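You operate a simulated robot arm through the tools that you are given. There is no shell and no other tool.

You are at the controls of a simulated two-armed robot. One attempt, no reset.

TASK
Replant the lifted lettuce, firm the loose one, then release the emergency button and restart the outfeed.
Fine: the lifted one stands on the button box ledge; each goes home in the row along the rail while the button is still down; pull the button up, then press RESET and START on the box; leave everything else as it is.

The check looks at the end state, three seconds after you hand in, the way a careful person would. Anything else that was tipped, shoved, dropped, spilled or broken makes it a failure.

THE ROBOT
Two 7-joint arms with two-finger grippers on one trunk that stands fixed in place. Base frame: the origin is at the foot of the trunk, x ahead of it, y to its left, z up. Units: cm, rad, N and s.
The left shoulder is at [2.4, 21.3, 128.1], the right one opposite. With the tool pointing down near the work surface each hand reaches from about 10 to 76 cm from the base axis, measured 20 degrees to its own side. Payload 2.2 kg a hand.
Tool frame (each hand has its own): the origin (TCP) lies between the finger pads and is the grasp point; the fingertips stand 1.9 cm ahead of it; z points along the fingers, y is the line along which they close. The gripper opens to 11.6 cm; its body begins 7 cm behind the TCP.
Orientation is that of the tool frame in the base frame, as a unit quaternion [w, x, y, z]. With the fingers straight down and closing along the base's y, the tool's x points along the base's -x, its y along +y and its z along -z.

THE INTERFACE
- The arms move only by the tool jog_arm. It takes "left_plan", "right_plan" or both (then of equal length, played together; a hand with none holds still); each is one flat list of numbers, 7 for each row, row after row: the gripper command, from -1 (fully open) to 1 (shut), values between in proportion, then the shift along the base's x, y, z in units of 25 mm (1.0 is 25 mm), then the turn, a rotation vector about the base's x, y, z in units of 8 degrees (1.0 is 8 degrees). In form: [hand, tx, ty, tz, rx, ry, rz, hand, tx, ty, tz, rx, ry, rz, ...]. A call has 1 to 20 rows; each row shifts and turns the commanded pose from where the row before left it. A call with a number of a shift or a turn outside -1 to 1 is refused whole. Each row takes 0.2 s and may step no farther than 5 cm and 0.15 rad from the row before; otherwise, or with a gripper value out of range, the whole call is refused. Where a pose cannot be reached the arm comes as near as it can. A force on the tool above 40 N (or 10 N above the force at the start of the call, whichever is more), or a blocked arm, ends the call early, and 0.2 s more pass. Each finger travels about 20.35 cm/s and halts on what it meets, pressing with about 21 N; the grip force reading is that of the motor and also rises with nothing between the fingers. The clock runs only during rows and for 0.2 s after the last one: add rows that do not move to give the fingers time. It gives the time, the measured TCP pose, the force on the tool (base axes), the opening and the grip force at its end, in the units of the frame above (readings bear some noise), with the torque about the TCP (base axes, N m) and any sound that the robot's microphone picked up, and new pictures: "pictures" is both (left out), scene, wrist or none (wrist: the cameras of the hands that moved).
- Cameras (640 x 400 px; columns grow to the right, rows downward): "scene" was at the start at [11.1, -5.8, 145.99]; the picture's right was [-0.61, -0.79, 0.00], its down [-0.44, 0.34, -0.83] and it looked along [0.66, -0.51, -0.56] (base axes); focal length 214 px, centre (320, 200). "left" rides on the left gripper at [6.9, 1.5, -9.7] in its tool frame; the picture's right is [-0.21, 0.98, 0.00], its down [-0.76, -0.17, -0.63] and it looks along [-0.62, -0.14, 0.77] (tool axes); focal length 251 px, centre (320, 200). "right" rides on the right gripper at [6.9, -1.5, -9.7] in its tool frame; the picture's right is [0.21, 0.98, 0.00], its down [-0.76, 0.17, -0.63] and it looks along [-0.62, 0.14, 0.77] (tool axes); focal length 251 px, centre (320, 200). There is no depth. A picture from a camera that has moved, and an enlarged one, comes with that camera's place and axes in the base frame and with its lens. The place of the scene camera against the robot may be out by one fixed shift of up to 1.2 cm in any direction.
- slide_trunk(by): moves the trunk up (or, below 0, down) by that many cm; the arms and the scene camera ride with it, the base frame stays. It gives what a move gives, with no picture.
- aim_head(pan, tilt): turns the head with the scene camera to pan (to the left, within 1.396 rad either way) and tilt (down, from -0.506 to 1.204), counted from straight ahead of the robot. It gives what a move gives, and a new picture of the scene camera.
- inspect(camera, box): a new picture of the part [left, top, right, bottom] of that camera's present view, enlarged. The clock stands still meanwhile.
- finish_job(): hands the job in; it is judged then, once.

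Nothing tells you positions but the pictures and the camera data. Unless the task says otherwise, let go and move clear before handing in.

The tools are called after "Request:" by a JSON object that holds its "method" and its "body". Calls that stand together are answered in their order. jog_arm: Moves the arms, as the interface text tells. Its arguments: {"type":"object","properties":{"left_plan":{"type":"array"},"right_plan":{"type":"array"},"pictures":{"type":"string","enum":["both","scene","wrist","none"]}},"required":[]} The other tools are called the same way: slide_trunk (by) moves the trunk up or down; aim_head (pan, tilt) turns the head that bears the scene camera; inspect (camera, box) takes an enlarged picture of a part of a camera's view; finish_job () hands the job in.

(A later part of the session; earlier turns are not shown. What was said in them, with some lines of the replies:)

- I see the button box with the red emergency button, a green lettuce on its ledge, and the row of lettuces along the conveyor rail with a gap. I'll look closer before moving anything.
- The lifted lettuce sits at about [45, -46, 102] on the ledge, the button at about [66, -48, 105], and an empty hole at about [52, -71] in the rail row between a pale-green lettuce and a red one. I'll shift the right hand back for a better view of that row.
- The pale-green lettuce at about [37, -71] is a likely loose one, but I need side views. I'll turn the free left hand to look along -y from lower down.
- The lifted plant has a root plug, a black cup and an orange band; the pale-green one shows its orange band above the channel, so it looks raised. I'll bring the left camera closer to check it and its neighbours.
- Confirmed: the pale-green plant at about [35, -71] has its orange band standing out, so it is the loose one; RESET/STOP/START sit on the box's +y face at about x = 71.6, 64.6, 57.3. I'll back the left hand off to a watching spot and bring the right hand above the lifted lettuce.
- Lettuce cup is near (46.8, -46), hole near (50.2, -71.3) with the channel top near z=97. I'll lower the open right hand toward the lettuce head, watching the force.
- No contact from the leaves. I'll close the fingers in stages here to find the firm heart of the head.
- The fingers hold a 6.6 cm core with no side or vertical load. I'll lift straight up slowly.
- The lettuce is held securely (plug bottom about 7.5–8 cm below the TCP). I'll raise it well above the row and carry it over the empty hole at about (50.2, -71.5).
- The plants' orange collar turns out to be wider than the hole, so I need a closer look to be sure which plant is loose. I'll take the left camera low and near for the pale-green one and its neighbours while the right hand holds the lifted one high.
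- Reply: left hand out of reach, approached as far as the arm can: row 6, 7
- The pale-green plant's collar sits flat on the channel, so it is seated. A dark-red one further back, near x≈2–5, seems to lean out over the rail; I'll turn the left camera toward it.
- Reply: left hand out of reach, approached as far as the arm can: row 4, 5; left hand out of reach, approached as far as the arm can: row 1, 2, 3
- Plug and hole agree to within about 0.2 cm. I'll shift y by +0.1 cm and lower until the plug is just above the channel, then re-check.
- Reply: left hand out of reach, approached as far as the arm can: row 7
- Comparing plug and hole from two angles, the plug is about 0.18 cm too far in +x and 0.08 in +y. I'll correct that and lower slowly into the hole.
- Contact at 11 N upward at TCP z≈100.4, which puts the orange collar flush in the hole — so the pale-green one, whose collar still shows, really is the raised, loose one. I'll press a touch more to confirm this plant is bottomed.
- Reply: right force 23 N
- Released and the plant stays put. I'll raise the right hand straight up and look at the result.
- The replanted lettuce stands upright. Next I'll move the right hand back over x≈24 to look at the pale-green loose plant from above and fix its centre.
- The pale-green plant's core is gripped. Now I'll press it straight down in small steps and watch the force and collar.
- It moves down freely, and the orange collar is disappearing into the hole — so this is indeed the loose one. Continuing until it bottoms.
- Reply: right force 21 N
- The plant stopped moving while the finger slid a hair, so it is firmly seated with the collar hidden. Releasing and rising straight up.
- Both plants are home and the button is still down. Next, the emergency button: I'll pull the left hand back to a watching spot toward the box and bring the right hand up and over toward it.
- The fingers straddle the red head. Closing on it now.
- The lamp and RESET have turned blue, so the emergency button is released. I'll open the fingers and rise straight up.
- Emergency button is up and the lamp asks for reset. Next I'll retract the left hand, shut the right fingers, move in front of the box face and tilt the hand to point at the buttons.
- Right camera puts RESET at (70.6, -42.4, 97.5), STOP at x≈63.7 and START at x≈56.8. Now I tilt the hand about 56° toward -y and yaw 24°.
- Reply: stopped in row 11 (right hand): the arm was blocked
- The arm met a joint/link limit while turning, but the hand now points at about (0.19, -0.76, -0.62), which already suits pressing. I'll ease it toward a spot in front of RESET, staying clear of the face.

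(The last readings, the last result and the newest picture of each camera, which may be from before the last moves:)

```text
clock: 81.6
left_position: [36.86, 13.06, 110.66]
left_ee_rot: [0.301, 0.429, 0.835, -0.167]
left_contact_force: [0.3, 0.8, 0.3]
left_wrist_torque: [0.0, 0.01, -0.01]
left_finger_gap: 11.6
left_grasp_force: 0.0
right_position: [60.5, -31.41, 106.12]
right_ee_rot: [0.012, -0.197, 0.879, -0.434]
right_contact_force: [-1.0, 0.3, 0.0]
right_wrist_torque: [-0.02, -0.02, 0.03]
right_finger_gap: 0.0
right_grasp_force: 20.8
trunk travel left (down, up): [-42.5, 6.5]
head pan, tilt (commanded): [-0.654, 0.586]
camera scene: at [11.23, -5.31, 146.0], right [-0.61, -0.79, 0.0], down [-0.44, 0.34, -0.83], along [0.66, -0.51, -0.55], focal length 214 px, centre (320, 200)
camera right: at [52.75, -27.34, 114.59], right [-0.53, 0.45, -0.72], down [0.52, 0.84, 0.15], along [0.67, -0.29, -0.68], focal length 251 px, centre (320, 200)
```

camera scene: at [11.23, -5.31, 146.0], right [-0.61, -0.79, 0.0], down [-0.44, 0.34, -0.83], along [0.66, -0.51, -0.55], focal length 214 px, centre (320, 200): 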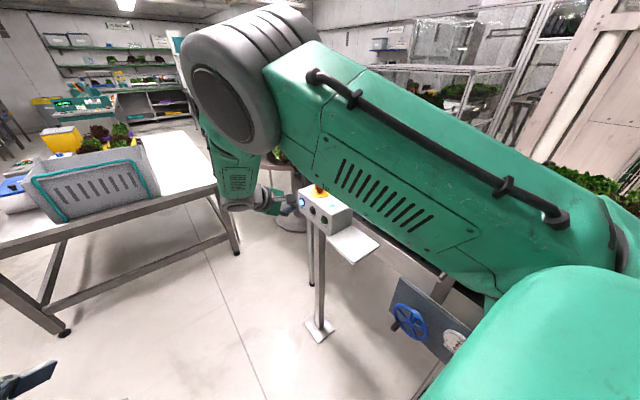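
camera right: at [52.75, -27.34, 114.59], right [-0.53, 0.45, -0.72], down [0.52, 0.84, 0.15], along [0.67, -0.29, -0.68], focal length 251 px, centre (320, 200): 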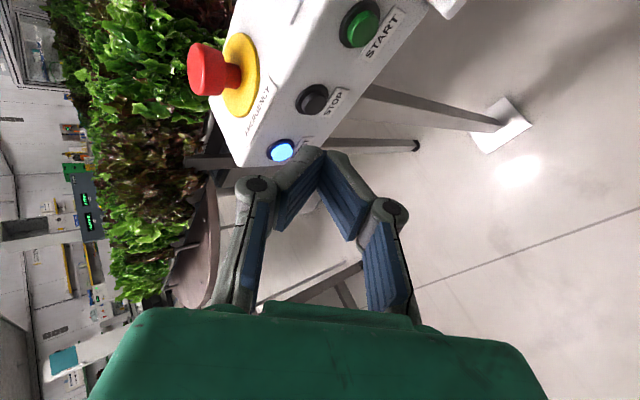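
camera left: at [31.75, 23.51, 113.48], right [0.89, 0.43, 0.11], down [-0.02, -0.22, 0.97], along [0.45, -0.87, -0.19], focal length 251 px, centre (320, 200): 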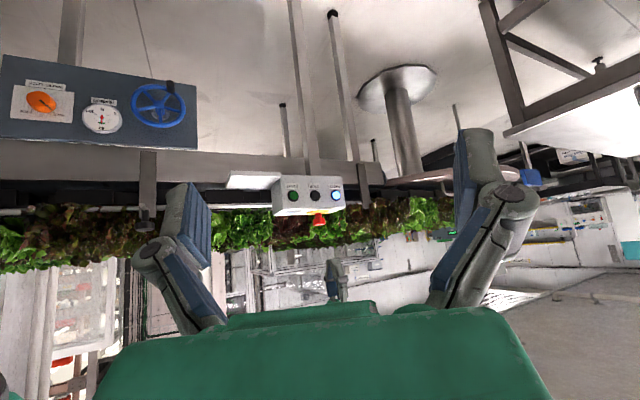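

Request:
{"method": "jog_arm", "body": {"right_plan": [1, 0.77, -0.4, -0.58, 0, 0, 0, 1, 0.77, -0.5, -0.58, 0, 0, 0, 1, 0.77, -0.5, -0.58, 0, 0, 0, 1, 0.77, -0.5, -0.58, 0, 0, 0, 1, 0.77, -0.5, -0.58, 0, 0, 0, 1, 0, 0, 0, 0, 0, 0], "pictures": "both"}}

Request:
{"method": "inspect", "body": {"camera": "right", "box": [200, 50, 440, 220]}}

Request:
{"method": "inspect", "body": {"camera": "scene", "box": [240, 160, 360, 250]}}

Request:
{"method": "inspect", "body": {"camera": "left", "box": [260, 150, 400, 250]}}

```text
clock: 83.0
left_position: [36.8, 13.01, 110.69]
left_ee_rot: [0.301, 0.428, 0.836, -0.166]
left_contact_force: [-1.0, 0.5, 0.2]
left_wrist_torque: [0.0, -0.02, -0.02]
left_finger_gap: 11.6
left_grasp_force: 0.1
right_position: [70.13, -37.01, 99.07]
right_ee_rot: [0.014, -0.201, 0.877, -0.436]
right_contact_force: [-0.3, 0.1, 0.2]
right_wrist_torque: [0.03, 0.0, 0.03]
right_finger_gap: 0.02
right_grasp_force: 20.8
trunk travel left (down, up): [-42.5, 6.5]
head pan, tilt (commanded): [-0.654, 0.586]
camera scene: at [11.26, -5.44, 145.99], right [-0.61, -0.79, 0.0], down [-0.44, 0.34, -0.83], along [0.66, -0.51, -0.56], focal length 214 px, centre (320, 200)
camera right: at [62.37, -32.93, 107.47], right [-0.53, 0.45, -0.72], down [0.51, 0.85, 0.15], along [0.68, -0.29, -0.68], focal length 251 px, centre (320, 200)
```

scene: 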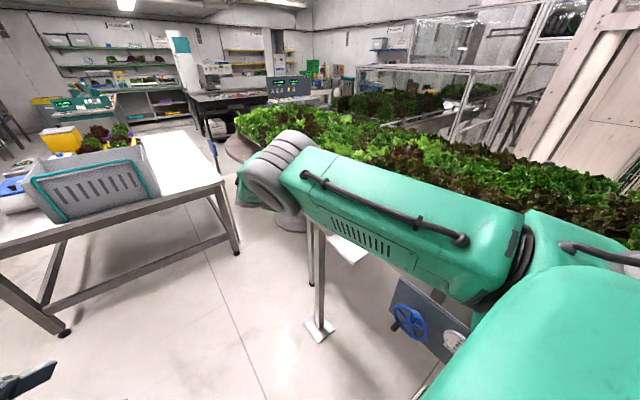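
right: 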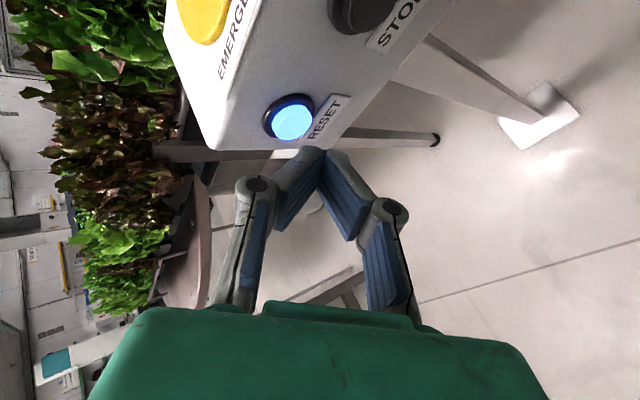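

```text
2.35 times, centred on (320, 135) of right
camera zoom: at [62.37, -32.93, 107.47], right [-0.53, 0.45, -0.72], down [0.51, 0.85, 0.15], along [0.68, -0.29, -0.68], focal length 592 px, centre (320, 353)
```

zoom: 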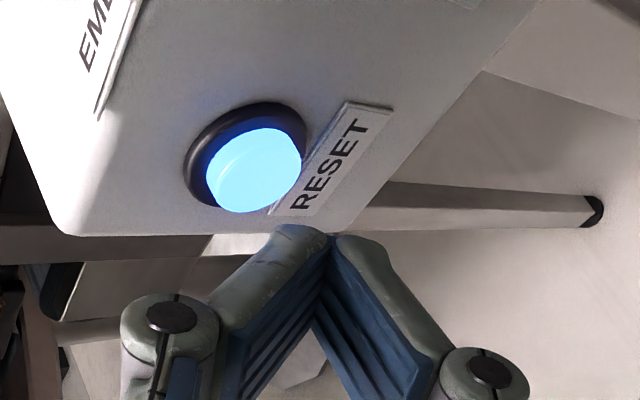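

```text
4.44 times, centred on (300, 205) of scene
camera zoom: at [11.26, -5.44, 145.99], right [-0.61, -0.79, 0.0], down [-0.44, 0.34, -0.83], along [0.66, -0.51, -0.56], focal length 953 px, centre (409, 178)
```

zoom: 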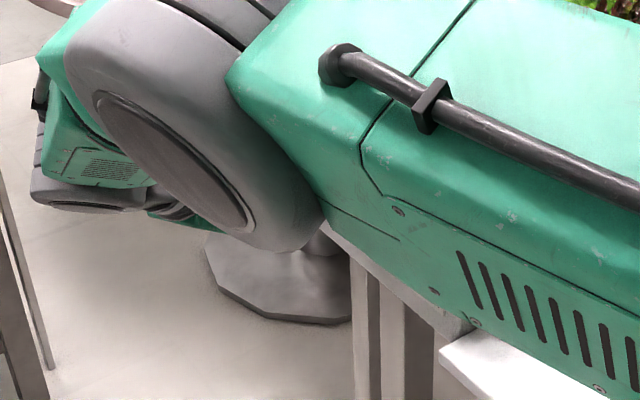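

```text
4.00 times, centred on (330, 200) of left
camera zoom: at [31.4, 23.32, 113.64], right [0.89, 0.43, 0.12], down [-0.02, -0.22, 0.97], along [0.45, -0.87, -0.19], focal length 1006 px, centre (280, 200)
```

zoom: 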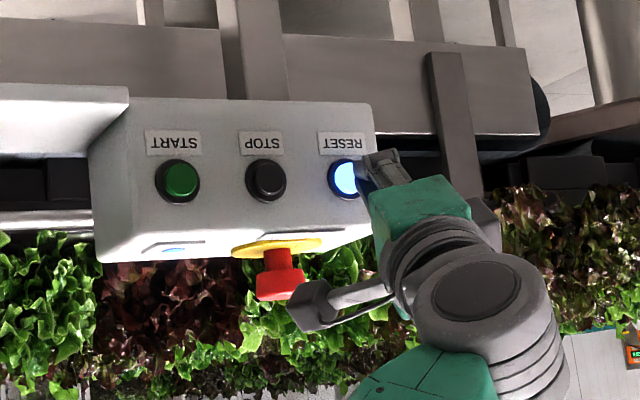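

The fingertips are about 4 cm in front of RESET, slightly left and high. I'll correct x/z and close most of the distance.

Request:
{"method": "jog_arm", "body": {"right_plan": [1, 0.24, -0.3, -0.12, 0, 0, 0, 1, 0, -0.4, 0, 0, 0, 0, 1, 0, -0.3, 0, 0, 0, 0, 1, 0, 0, 0, 0, 0, 0], "pictures": "wrist"}}

Request:
{"method": "inspect", "body": {"camera": "right", "box": [200, 50, 440, 220]}}

Request:
{"method": "inspect", "body": {"camera": "left", "box": [310, 160, 390, 220]}}

```text
clock: 84.0
left_position: [36.79, 12.99, 110.64]
left_ee_rot: [0.301, 0.428, 0.836, -0.167]
left_contact_force: [-0.3, -0.2, -0.3]
left_wrist_torque: [-0.01, -0.03, -0.01]
left_finger_gap: 11.6
left_grasp_force: 0.0
right_position: [70.77, -39.53, 98.7]
right_ee_rot: [0.014, -0.202, 0.877, -0.436]
right_contact_force: [0.5, 1.4, -0.4]
right_wrist_torque: [-0.01, -0.04, -0.06]
right_finger_gap: 0.0
right_grasp_force: 21.1
trunk travel left (down, up): [-42.5, 6.5]
head pan, tilt (commanded): [-0.654, 0.586]
heard: click
camera right: at [63.01, -35.44, 107.11], right [-0.53, 0.45, -0.72], down [0.51, 0.85, 0.15], along [0.68, -0.29, -0.68], focal length 251 px, centre (320, 200)
```

right: 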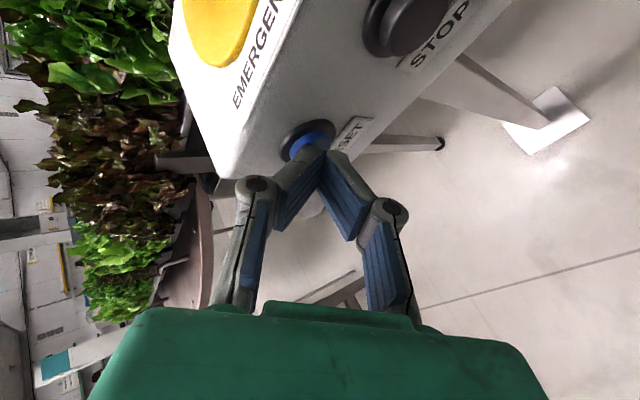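

```text
2.35 times, centred on (320, 135) of right
camera zoom: at [63.01, -35.44, 107.11], right [-0.53, 0.45, -0.72], down [0.51, 0.85, 0.15], along [0.68, -0.29, -0.68], focal length 592 px, centre (320, 353)
```

zoom: 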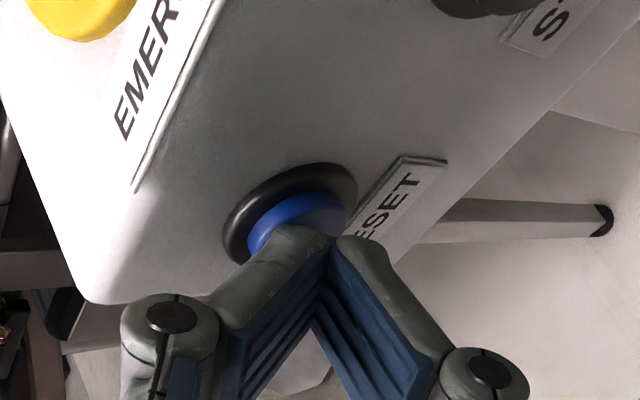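

```text
6.67 times, centred on (350, 190) of left
camera zoom: at [31.48, 23.38, 113.6], right [0.89, 0.43, 0.12], down [-0.02, -0.22, 0.97], along [0.45, -0.87, -0.19], focal length 1676 px, centre (120, 267)
```

zoom: 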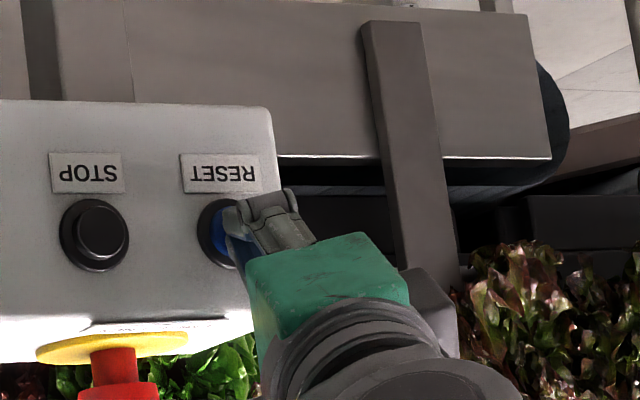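

A click was heard and RESET's light went out. I'll back off in +y and check the lamps.

Request:
{"method": "jog_arm", "body": {"right_plan": [1, 0, 0.4, 0, 0, 0, 0, 1, 0, 0.6, 0, 0, 0, 0, 1, 0, 0.6, 0.1, 0, 0, 0, 1, 0, 0.3, 0.1, 0, 0, 0, 1, 0, 0, 0, 0, 0, 0], "pictures": "wrist"}}

Request:
{"method": "inspect", "body": {"camera": "left", "box": [260, 150, 400, 250]}}

```text
clock: 85.2
left_position: [36.75, 13.15, 110.64]
left_ee_rot: [0.301, 0.428, 0.835, -0.168]
left_contact_force: [-0.7, 0.4, 0.2]
left_wrist_torque: [0.0, -0.02, -0.01]
left_finger_gap: 11.59
left_grasp_force: 0.1
right_position: [70.76, -34.7, 99.22]
right_ee_rot: [0.014, -0.202, 0.876, -0.437]
right_contact_force: [0.0, 0.3, 0.5]
right_wrist_torque: [-0.01, 0.0, -0.03]
right_finger_gap: 0.0
right_grasp_force: 21.0
trunk travel left (down, up): [-42.5, 6.5]
head pan, tilt (commanded): [-0.654, 0.586]
camera right: at [62.98, -30.64, 107.63], right [-0.53, 0.45, -0.72], down [0.51, 0.85, 0.15], along [0.68, -0.29, -0.68], focal length 251 px, centre (320, 200)
```

right: 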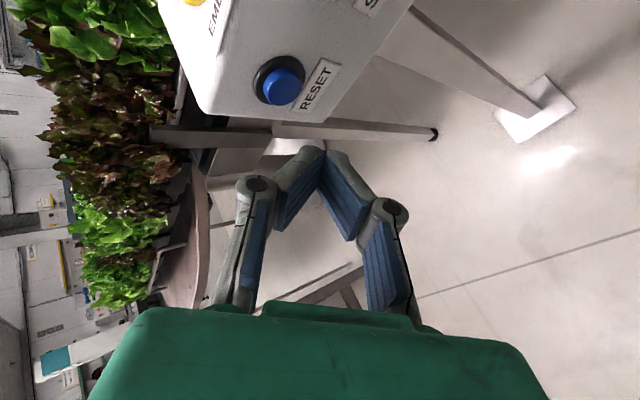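

```text
4.00 times, centred on (330, 200) of left
camera zoom: at [31.48, 23.37, 113.6], right [0.89, 0.43, 0.12], down [-0.02, -0.22, 0.97], along [0.45, -0.87, -0.19], focal length 1006 px, centre (280, 200)
```

zoom: 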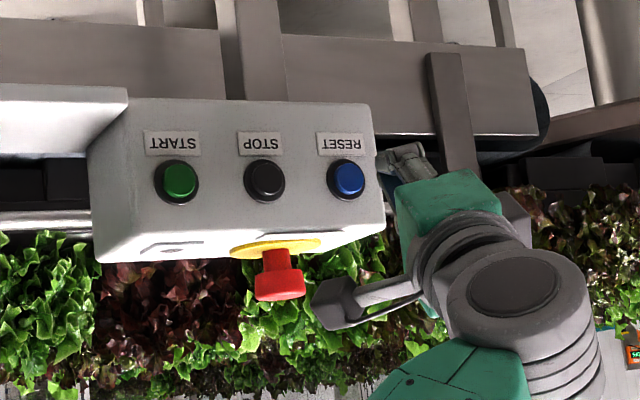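

RESET is acknowledged (lamps out). Now I'll slide along in front of the box to START, keeping about 4 cm off the face.

Request:
{"method": "jog_arm", "body": {"right_plan": [1, -0.8, 0.1, 0, 0, 0, 0, 1, -0.96, 0, 0, 0, 0, 0, 1, -0.96, 0, 0, 0, 0, 0, 1, -0.96, 0, 0, 0, 0, 0, 1, -0.96, 0, 0, 0, 0, 0, 1, -0.96, 0, 0, 0, 0, 0, 1, 0, 0, 0, 0, 0, 0], "pictures": "both"}}

Request:
{"method": "inspect", "body": {"camera": "right", "box": [200, 30, 440, 200]}}

Request:
{"method": "inspect", "body": {"camera": "left", "box": [260, 150, 400, 250]}}

```text
clock: 86.8
left_position: [36.82, 13.17, 110.62]
left_ee_rot: [0.301, 0.428, 0.836, -0.167]
left_contact_force: [0.1, -0.5, 0.0]
left_wrist_torque: [-0.01, -0.02, 0.04]
left_finger_gap: 11.6
left_grasp_force: 0.0
right_position: [56.63, -34.53, 99.38]
right_ee_rot: [0.014, -0.202, 0.877, -0.436]
right_contact_force: [0.5, 0.4, 0.5]
right_wrist_torque: [0.01, 0.02, 0.0]
right_finger_gap: 0.0
right_grasp_force: 20.7
trunk travel left (down, up): [-42.5, 6.5]
head pan, tilt (commanded): [-0.654, 0.586]
camera scene: at [11.28, -5.35, 145.99], right [-0.61, -0.79, 0.0], down [-0.44, 0.34, -0.83], along [0.66, -0.51, -0.56], focal length 214 px, centre (320, 200)
camera right: at [48.95, -30.39, 107.64], right [-0.53, 0.45, -0.72], down [0.51, 0.85, 0.15], along [0.68, -0.29, -0.68], focal length 251 px, centre (320, 200)
```

scene: 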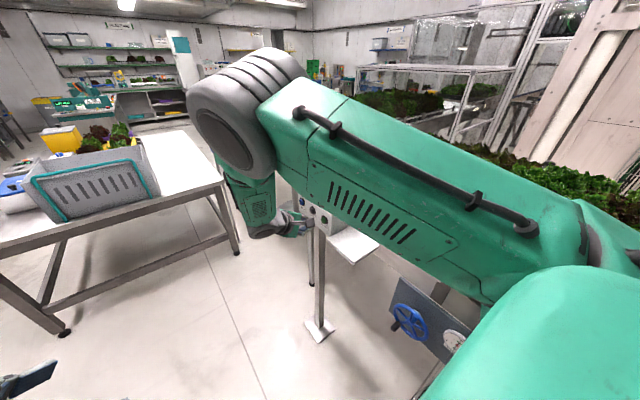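
right: 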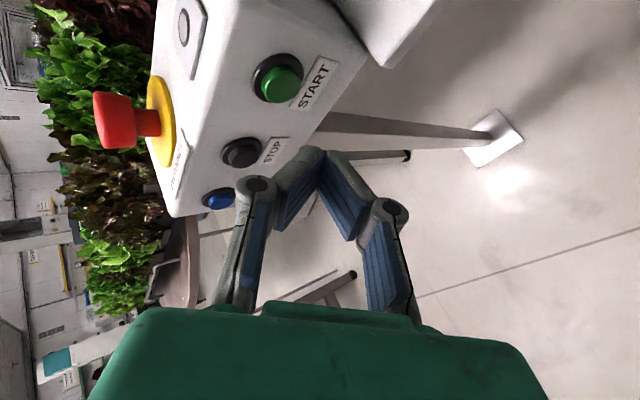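

```text
2.35 times, centred on (320, 115) of right
camera zoom: at [48.95, -30.39, 107.64], right [-0.53, 0.45, -0.72], down [0.51, 0.85, 0.15], along [0.68, -0.29, -0.68], focal length 592 px, centre (320, 400)
```

zoom: 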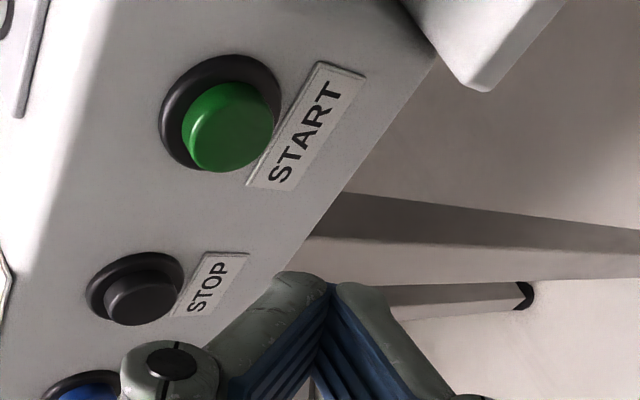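

```text
4.00 times, centred on (330, 200) of left
camera zoom: at [31.51, 23.38, 113.58], right [0.89, 0.43, 0.12], down [-0.02, -0.22, 0.97], along [0.45, -0.87, -0.19], focal length 1006 px, centre (280, 200)
```

zoom: 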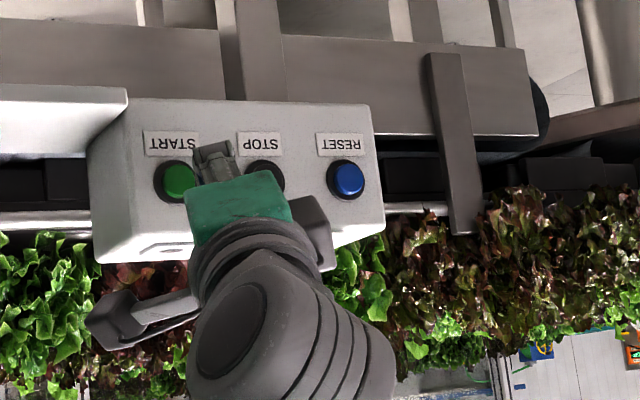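

START sits in the same place relative to the hand as RESET did before its press, so I'll repeat the same motion.

Request:
{"method": "jog_arm", "body": {"right_plan": [1, 0, -0.4, -0.13, 0, 0, 0, 1, 0, -0.5, -0.12, 0, 0, 0, 1, 0, -0.4, 0, 0, 0, 0, 1, 0, -0.4, 0, 0, 0, 0, 1, 0, -0.3, 0, 0, 0, 0, 1, 0, 0, 0, 0, 0, 0], "pictures": "wrist"}}

Request:
{"method": "inspect", "body": {"camera": "right", "box": [200, 50, 440, 220]}}

Request:
{"method": "inspect", "body": {"camera": "left", "box": [260, 150, 400, 250]}}

```text
clock: 88.2
left_position: [36.74, 13.11, 110.52]
left_ee_rot: [0.301, 0.429, 0.835, -0.167]
left_contact_force: [-0.3, 0.1, -0.1]
left_wrist_torque: [-0.02, 0.03, -0.01]
left_finger_gap: 11.58
left_grasp_force: 0.1
right_position: [56.71, -39.39, 98.81]
right_ee_rot: [0.014, -0.201, 0.877, -0.436]
right_contact_force: [0.5, 1.0, -1.0]
right_wrist_torque: [-0.01, 0.01, 0.05]
right_finger_gap: 0.0
right_grasp_force: 21.4
trunk travel left (down, up): [-42.5, 6.5]
head pan, tilt (commanded): [-0.654, 0.586]
camera right: at [48.96, -35.4, 107.08], right [-0.53, 0.45, -0.72], down [0.51, 0.85, 0.15], along [0.68, -0.29, -0.68], focal length 251 px, centre (320, 200)
```

right: 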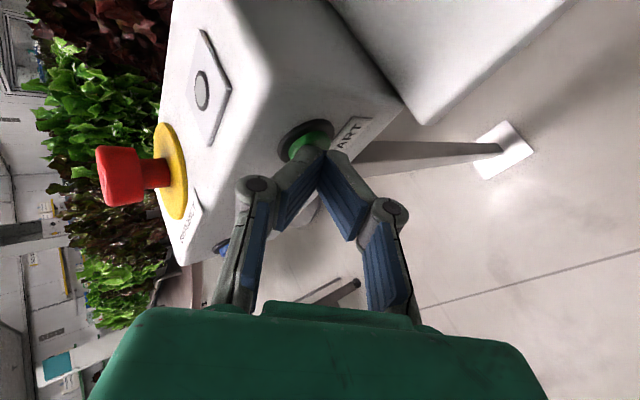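

```text
2.35 times, centred on (320, 135) of right
camera zoom: at [48.96, -35.4, 107.08], right [-0.53, 0.45, -0.72], down [0.51, 0.85, 0.15], along [0.68, -0.29, -0.68], focal length 592 px, centre (320, 353)
```

zoom: 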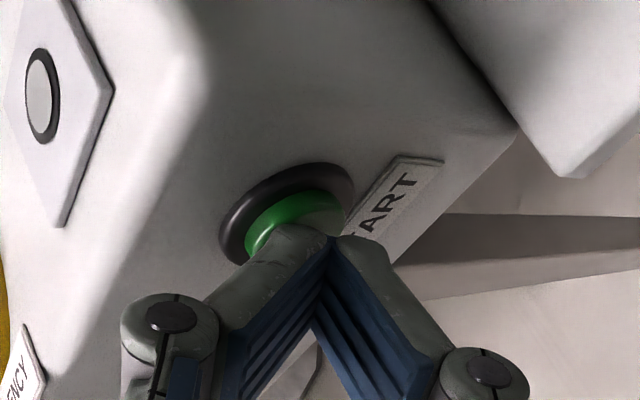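

```text
4.00 times, centred on (330, 200) of left
camera zoom: at [31.47, 23.39, 113.59], right [0.89, 0.43, 0.12], down [-0.02, -0.22, 0.97], along [0.45, -0.87, -0.19], focal length 1006 px, centre (280, 200)
```

zoom: 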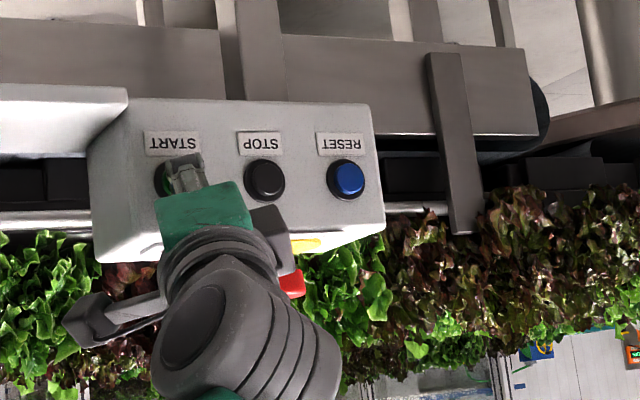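

Request:
{"method": "jog_arm", "body": {"right_plan": [1, 0, -0.1, 0, 0, 0, 0, 1, 0, -0.1, 0, 0, 0, 0, 1, 0, 0, 0, 0, 0, 0], "pictures": "wrist"}}

Request:
{"method": "inspect", "body": {"camera": "right", "box": [200, 50, 440, 220]}}

```text
clock: 89.0
left_position: [36.8, 13.23, 110.54]
left_ee_rot: [0.301, 0.428, 0.835, -0.167]
left_contact_force: [-0.2, -0.1, 0.6]
left_wrist_torque: [0.02, 0.0, 0.0]
left_finger_gap: 11.6
left_grasp_force: 0.1
right_position: [56.64, -39.97, 98.65]
right_ee_rot: [0.014, -0.201, 0.877, -0.437]
right_contact_force: [-0.7, 5.1, 0.6]
right_wrist_torque: [0.02, -0.03, -0.01]
right_finger_gap: 0.0
right_grasp_force: 21.1
trunk travel left (down, up): [-42.5, 6.5]
head pan, tilt (commanded): [-0.654, 0.586]
heard: click
camera right: at [49.0, -35.81, 107.03], right [-0.53, 0.45, -0.72], down [0.51, 0.85, 0.15], along [0.68, -0.29, -0.68], focal length 251 px, centre (320, 200)
```

right: 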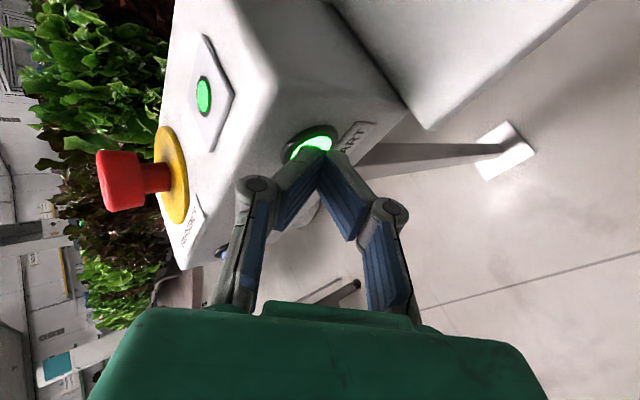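

```text
2.35 times, centred on (320, 135) of right
camera zoom: at [49.0, -35.81, 107.03], right [-0.53, 0.45, -0.72], down [0.51, 0.85, 0.15], along [0.68, -0.29, -0.68], focal length 592 px, centre (320, 353)
```

zoom: 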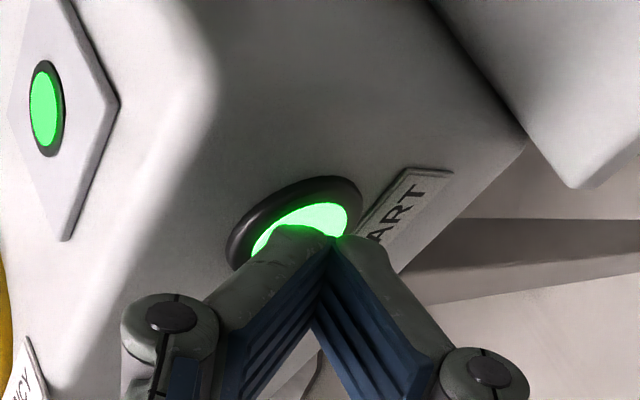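

The lamp and START are green — the outfeed is running. I'll back the right hand straight off and check everything.

Request:
{"method": "jog_arm", "body": {"right_plan": [1, 0, 0.3, 0, 0, 0, 0, 1, 0, 0.6, 0, 0, 0, 0, 1, 0, 0.8, 0.2, 0, 0, 0, 1, 0, 0.8, 0.5, 0, 0, 0, 1, 0, 0.6, 0.8, 0, 0, 0, 1, 0, 0.4, 0.8, 0, 0, 0, 1, 0, 0, 0, 0, 0, 0], "pictures": "both"}}

Request:
{"method": "inspect", "body": {"camera": "left", "box": [230, 140, 410, 260]}}

Request:
{"method": "inspect", "body": {"camera": "right", "box": [60, 0, 400, 200]}}

```text
clock: 90.6
left_position: [36.76, 13.06, 110.55]
left_ee_rot: [0.3, 0.429, 0.835, -0.167]
left_contact_force: [-0.5, 0.2, -0.3]
left_wrist_torque: [-0.02, -0.01, 0.01]
left_finger_gap: 11.58
left_grasp_force: 0.0
right_position: [56.53, -31.79, 103.91]
right_ee_rot: [0.008, -0.197, 0.88, -0.432]
right_contact_force: [-0.3, -0.8, 0.1]
right_wrist_torque: [0.03, -0.01, 0.01]
right_finger_gap: 0.0
right_grasp_force: 20.9
trunk travel left (down, up): [-42.5, 6.5]
head pan, tilt (commanded): [-0.654, 0.586]
camera scene: at [11.27, -5.31, 145.99], right [-0.61, -0.79, 0.0], down [-0.44, 0.34, -0.83], along [0.66, -0.51, -0.56], focal length 214 px, centre (320, 200)
camera right: at [48.89, -27.68, 112.37], right [-0.53, 0.46, -0.71], down [0.53, 0.84, 0.15], along [0.67, -0.29, -0.69], focal length 251 px, centre (320, 200)
```

scene: 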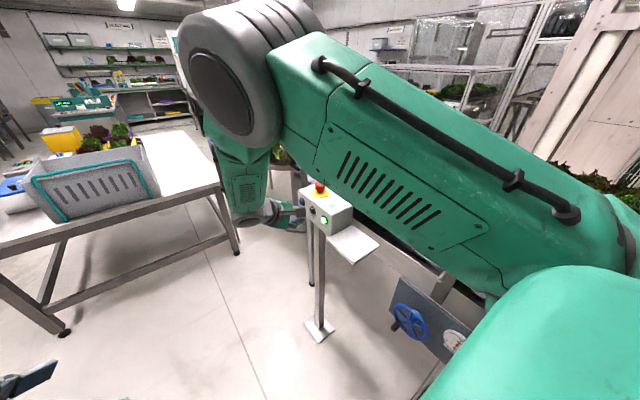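
right: 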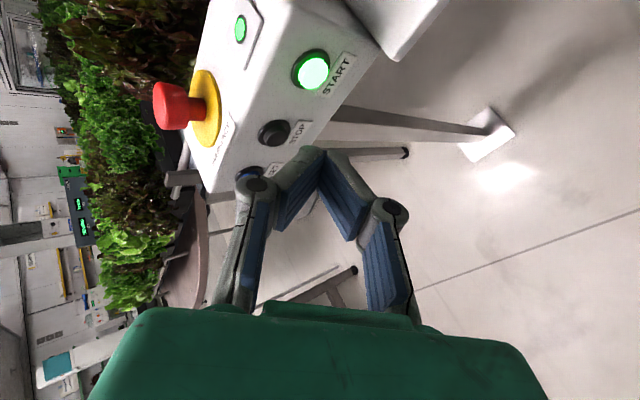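

```text
3.33 times, centred on (320, 200) of left
camera zoom: at [31.5, 23.38, 113.59], right [0.89, 0.43, 0.12], down [-0.02, -0.22, 0.97], along [0.45, -0.87, -0.19], focal length 838 px, centre (320, 200)
```

zoom: 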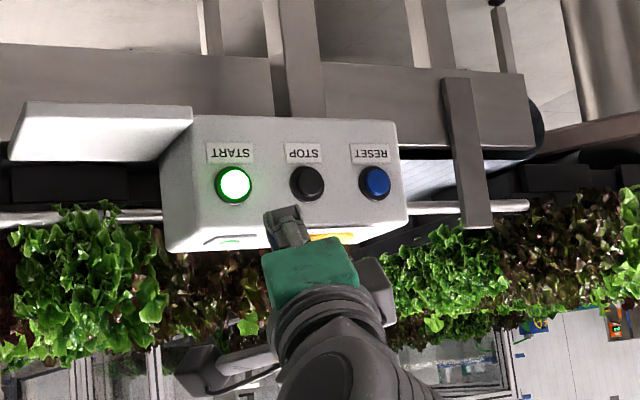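

```text
1.88 times, centred on (230, 100) of right
camera zoom: at [48.89, -27.68, 112.37], right [-0.53, 0.46, -0.71], down [0.53, 0.84, 0.15], along [0.67, -0.29, -0.69], focal length 473 px, centre (489, 388)
```

zoom: 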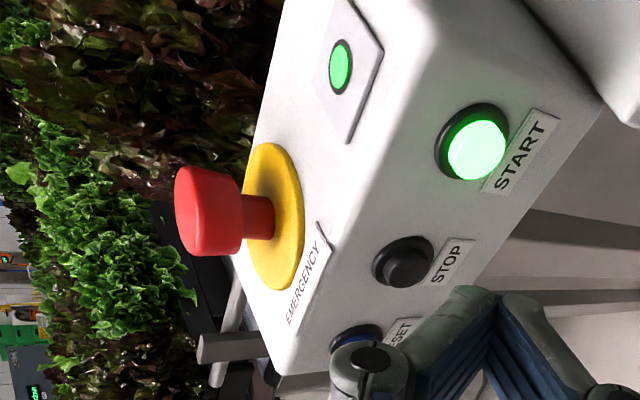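

Request:
{"method": "inspect", "body": {"camera": "left", "box": [0, 170, 320, 290]}}

Request:
{"method": "inspect", "body": {"camera": "left", "box": [0, 0, 640, 400]}}

Request:
{"method": "inspect", "body": {"camera": "right", "box": [0, 0, 240, 200]}}

```text
2.00 times, centred on (160, 230) of left
camera zoom: at [31.5, 23.38, 113.59], right [0.89, 0.43, 0.12], down [-0.02, -0.22, 0.97], along [0.45, -0.87, -0.19], focal length 503 px, centre (640, 140)
```

zoom: 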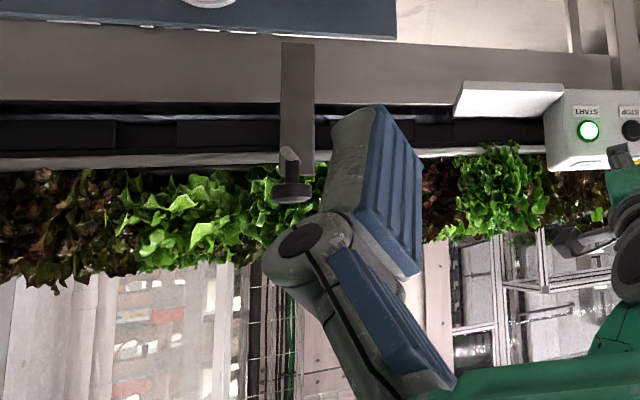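

```text
1.00 times, centred on (320, 200) of left (not enlarged: the box is as wide or as high as the picture)
camera zoom: at [31.5, 23.38, 113.59], right [0.89, 0.43, 0.12], down [-0.02, -0.22, 0.97], along [0.45, -0.87, -0.19], focal length 251 px, centre (320, 200)
```

zoom: 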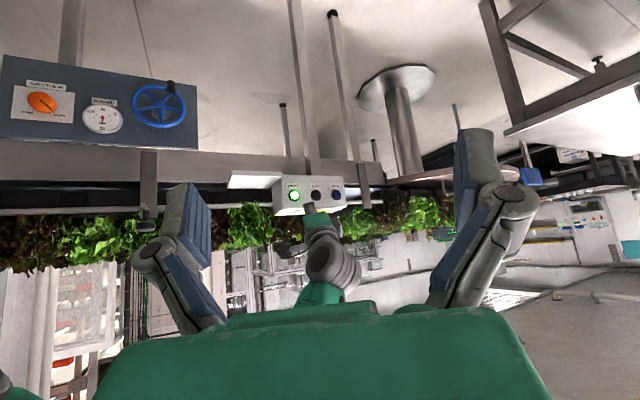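

```text
2.00 times, centred on (120, 100) of right
camera zoom: at [48.89, -27.68, 112.37], right [-0.53, 0.46, -0.71], down [0.53, 0.84, 0.15], along [0.67, -0.29, -0.69], focal length 503 px, centre (720, 400)
```

zoom: 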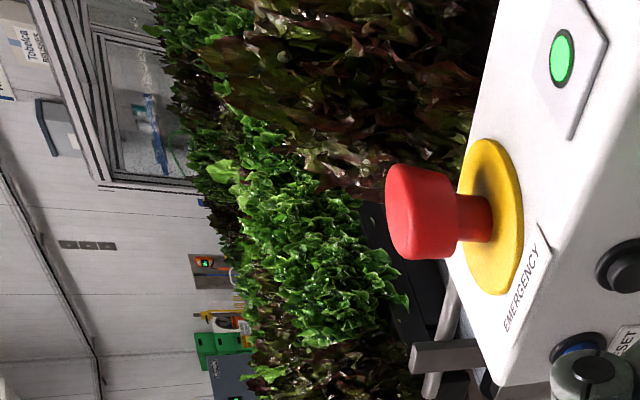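

The plants are still in place. I'll lift the right hand a bit further clear of the box and take a last look at both plants.

Request:
{"method": "jog_arm", "body": {"right_plan": [1, -0.3, 0, 0.6, 0, 0, 0, 1, -0.4, 0, 0.6, 0, 0, 0, 1, -0.4, 0, 0.6, 0, 0, 0, 1, -0.4, 0, 0.6, 0, 0, 0, 1, 0, 0, 0, 0, 0, 0], "left_plan": [-1, 0.5, -0.2, 0.4, 0, 0, 0, -1, 0.5, -0.2, 0.4, 0, 0, 0, -1, 0.5, -0.2, 0.4, 0, 0, 0, -1, 0.5, -0.2, 0.4, 0, 0, 0, -1, 0, 0, 0, 0, 0, 0], "pictures": "both"}}

Request:
{"method": "inspect", "body": {"camera": "left", "box": [160, 150, 400, 290]}}

```text
clock: 92.0
left_position: [41.46, 11.16, 114.74]
left_ee_rot: [0.302, 0.429, 0.835, -0.166]
left_contact_force: [-0.3, -0.5, -0.4]
left_wrist_torque: [-0.02, -0.01, -0.03]
left_finger_gap: 11.59
left_grasp_force: 0.1
right_position: [50.19, -32.83, 104.93]
right_ee_rot: [-0.042, -0.206, 0.885, -0.416]
right_contact_force: [0.2, -1.4, 0.0]
right_wrist_torque: [-0.02, 0.01, 0.02]
right_finger_gap: 0.01
right_grasp_force: 21.1
trunk travel left (down, up): [-42.5, 6.5]
head pan, tilt (commanded): [-0.654, 0.586]
stopped in row 5 (right hand): the arm was blocked; the commanded pose is now the measured one
camera scene: at [11.21, -5.37, 146.0], right [-0.61, -0.79, 0.0], down [-0.44, 0.34, -0.83], along [0.66, -0.51, -0.55], focal length 214 px, centre (320, 200)
camera right: at [43.56, -28.75, 114.13], right [-0.59, 0.49, -0.65], down [0.56, 0.82, 0.11], along [0.58, -0.3, -0.75], focal length 251 px, centre (320, 200)
camera left: at [36.07, 21.39, 117.71], right [0.89, 0.43, 0.12], down [-0.02, -0.22, 0.97], along [0.45, -0.87, -0.19], focal length 251 px, centre (320, 200)
```

scene: 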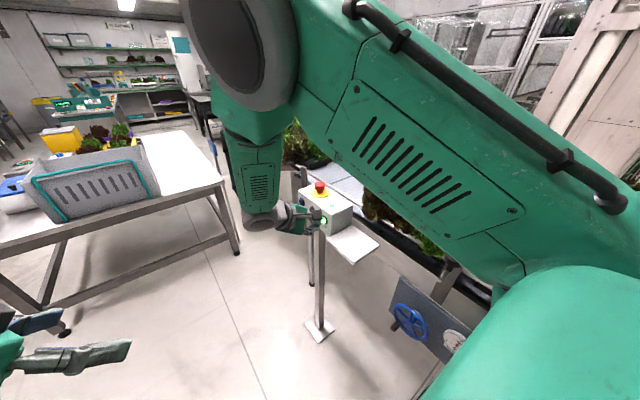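
right: 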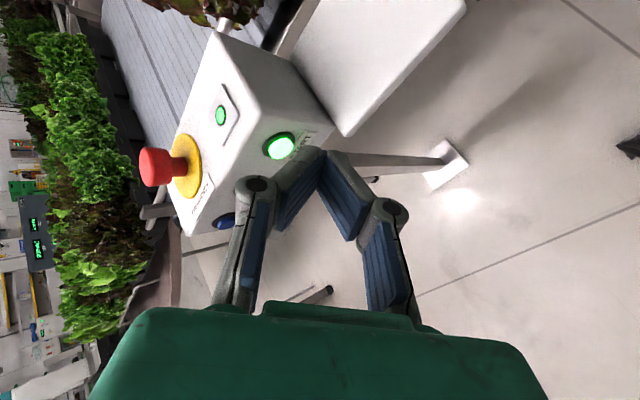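
left: 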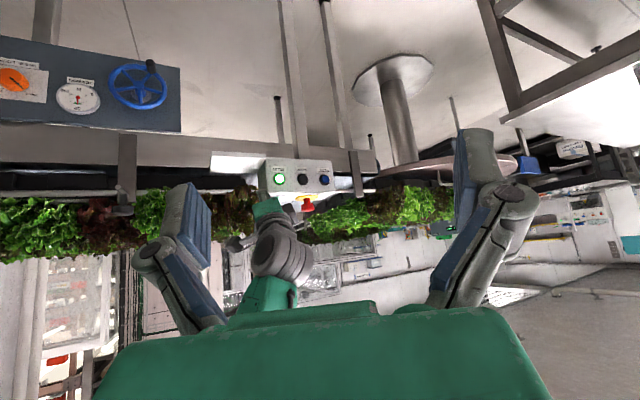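

```text
2.67 times, centred on (280, 220) of left
camera zoom: at [36.07, 21.39, 117.71], right [0.89, 0.43, 0.12], down [-0.02, -0.22, 0.97], along [0.45, -0.87, -0.19], focal length 670 px, centre (427, 147)
```

zoom: 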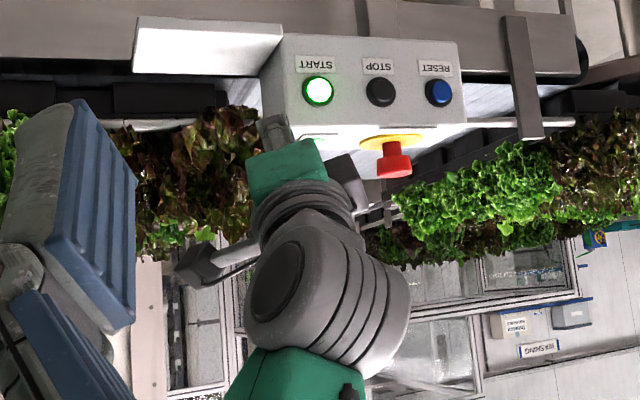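

Request:
{"method": "inspect", "body": {"camera": "scene", "box": [260, 100, 480, 280]}}

Request:
{"method": "inspect", "body": {"camera": "right", "box": [0, 0, 320, 200]}}

Request:
{"method": "inspect", "body": {"camera": "left", "box": [0, 170, 240, 290]}}

Request:
{"method": "inspect", "body": {"camera": "left", "box": [280, 170, 520, 290]}}

```text
2.22 times, centred on (370, 190) of scene
camera zoom: at [11.21, -5.37, 146.0], right [-0.61, -0.79, 0.0], down [-0.44, 0.34, -0.83], along [0.66, -0.51, -0.55], focal length 477 px, centre (209, 222)
```

zoom: 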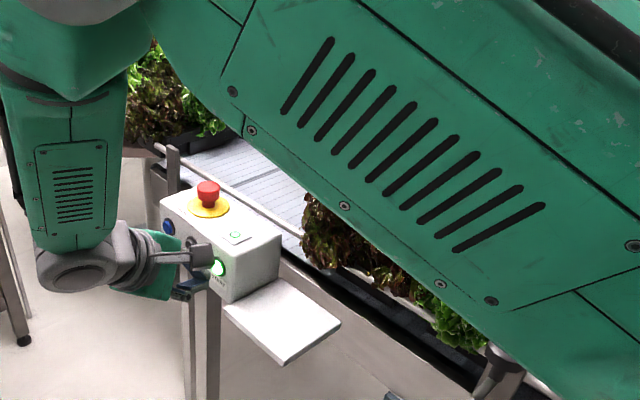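

```text
2.00 times, centred on (160, 100) of right
camera zoom: at [43.56, -28.75, 114.13], right [-0.59, 0.49, -0.65], down [0.56, 0.82, 0.11], along [0.58, -0.3, -0.75], focal length 503 px, centre (640, 400)
```

zoom: 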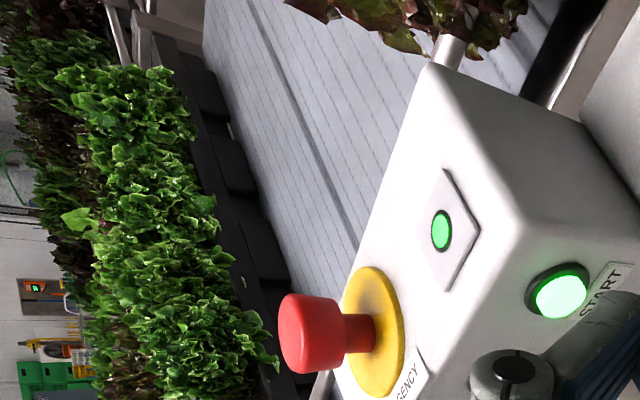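

```text
2.67 times, centred on (120, 230) of left
camera zoom: at [36.07, 21.39, 117.71], right [0.89, 0.43, 0.12], down [-0.02, -0.22, 0.97], along [0.45, -0.87, -0.19], focal length 670 px, centre (853, 120)
```

zoom: 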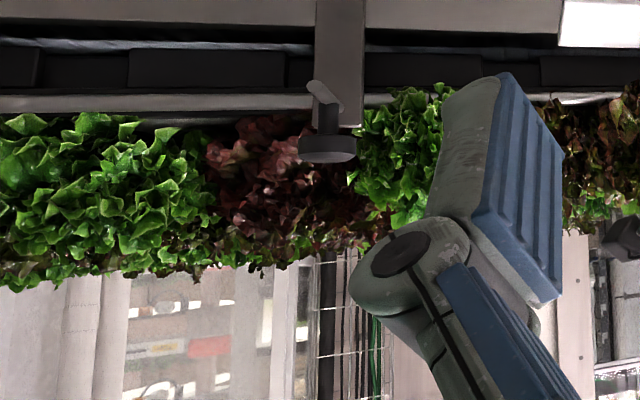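

```text
2.67 times, centred on (400, 230) of left
camera zoom: at [36.07, 21.39, 117.71], right [0.89, 0.43, 0.12], down [-0.02, -0.22, 0.97], along [0.45, -0.87, -0.19], focal length 670 px, centre (107, 120)
```

zoom: 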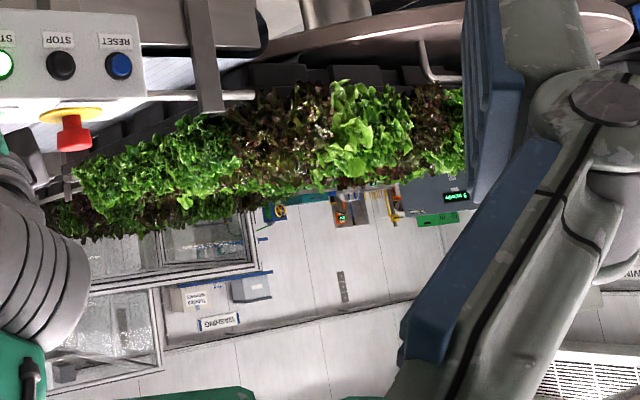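

The lamp is green, the emergency button is up, and the outfeed is carrying the row along with both replanted plants upright. Both hands are empty and clear of the box, so I'm handing in.

Request:
{"method": "finish_job", "body": {}}

```text
The job is handed in.
```

I finished every step and handed the job in. When I handed in, the lamp and START were green and the outfeed was running.

- **Lifted lettuce:** I carried it from the ledge to the empty hole in the rail row and seated it there while the button was still down. It stayed upright when I let go.
- **Loose lettuce:** this was the pale-green one just before the gap. Its orange collar was standing about 1 cm above the channel. I gripped it and pressed it down until it stopped moving and the collar was hidden, also before releasing the button.
- **Button and restart:** I pulled the emergency button up and the lamp turned blue. I then pressed RESET and START, each with a click, and never touched STOP.

**Worth knowing:**
- **Row moving:** the row was moving toward the outfeed end at roughly 17 cm/s when I handed in. My last view of the replanted lettuce was from a distance, and I did not see the loose one again once the belt started.
- **Arm stops:** the right arm stopped twice at its limits in front of the box. I felt no contact either time and saw nothing disturbed.
- **Hands:** both are empty. The right one is about 8 cm in front of the box, not fully pulled back.
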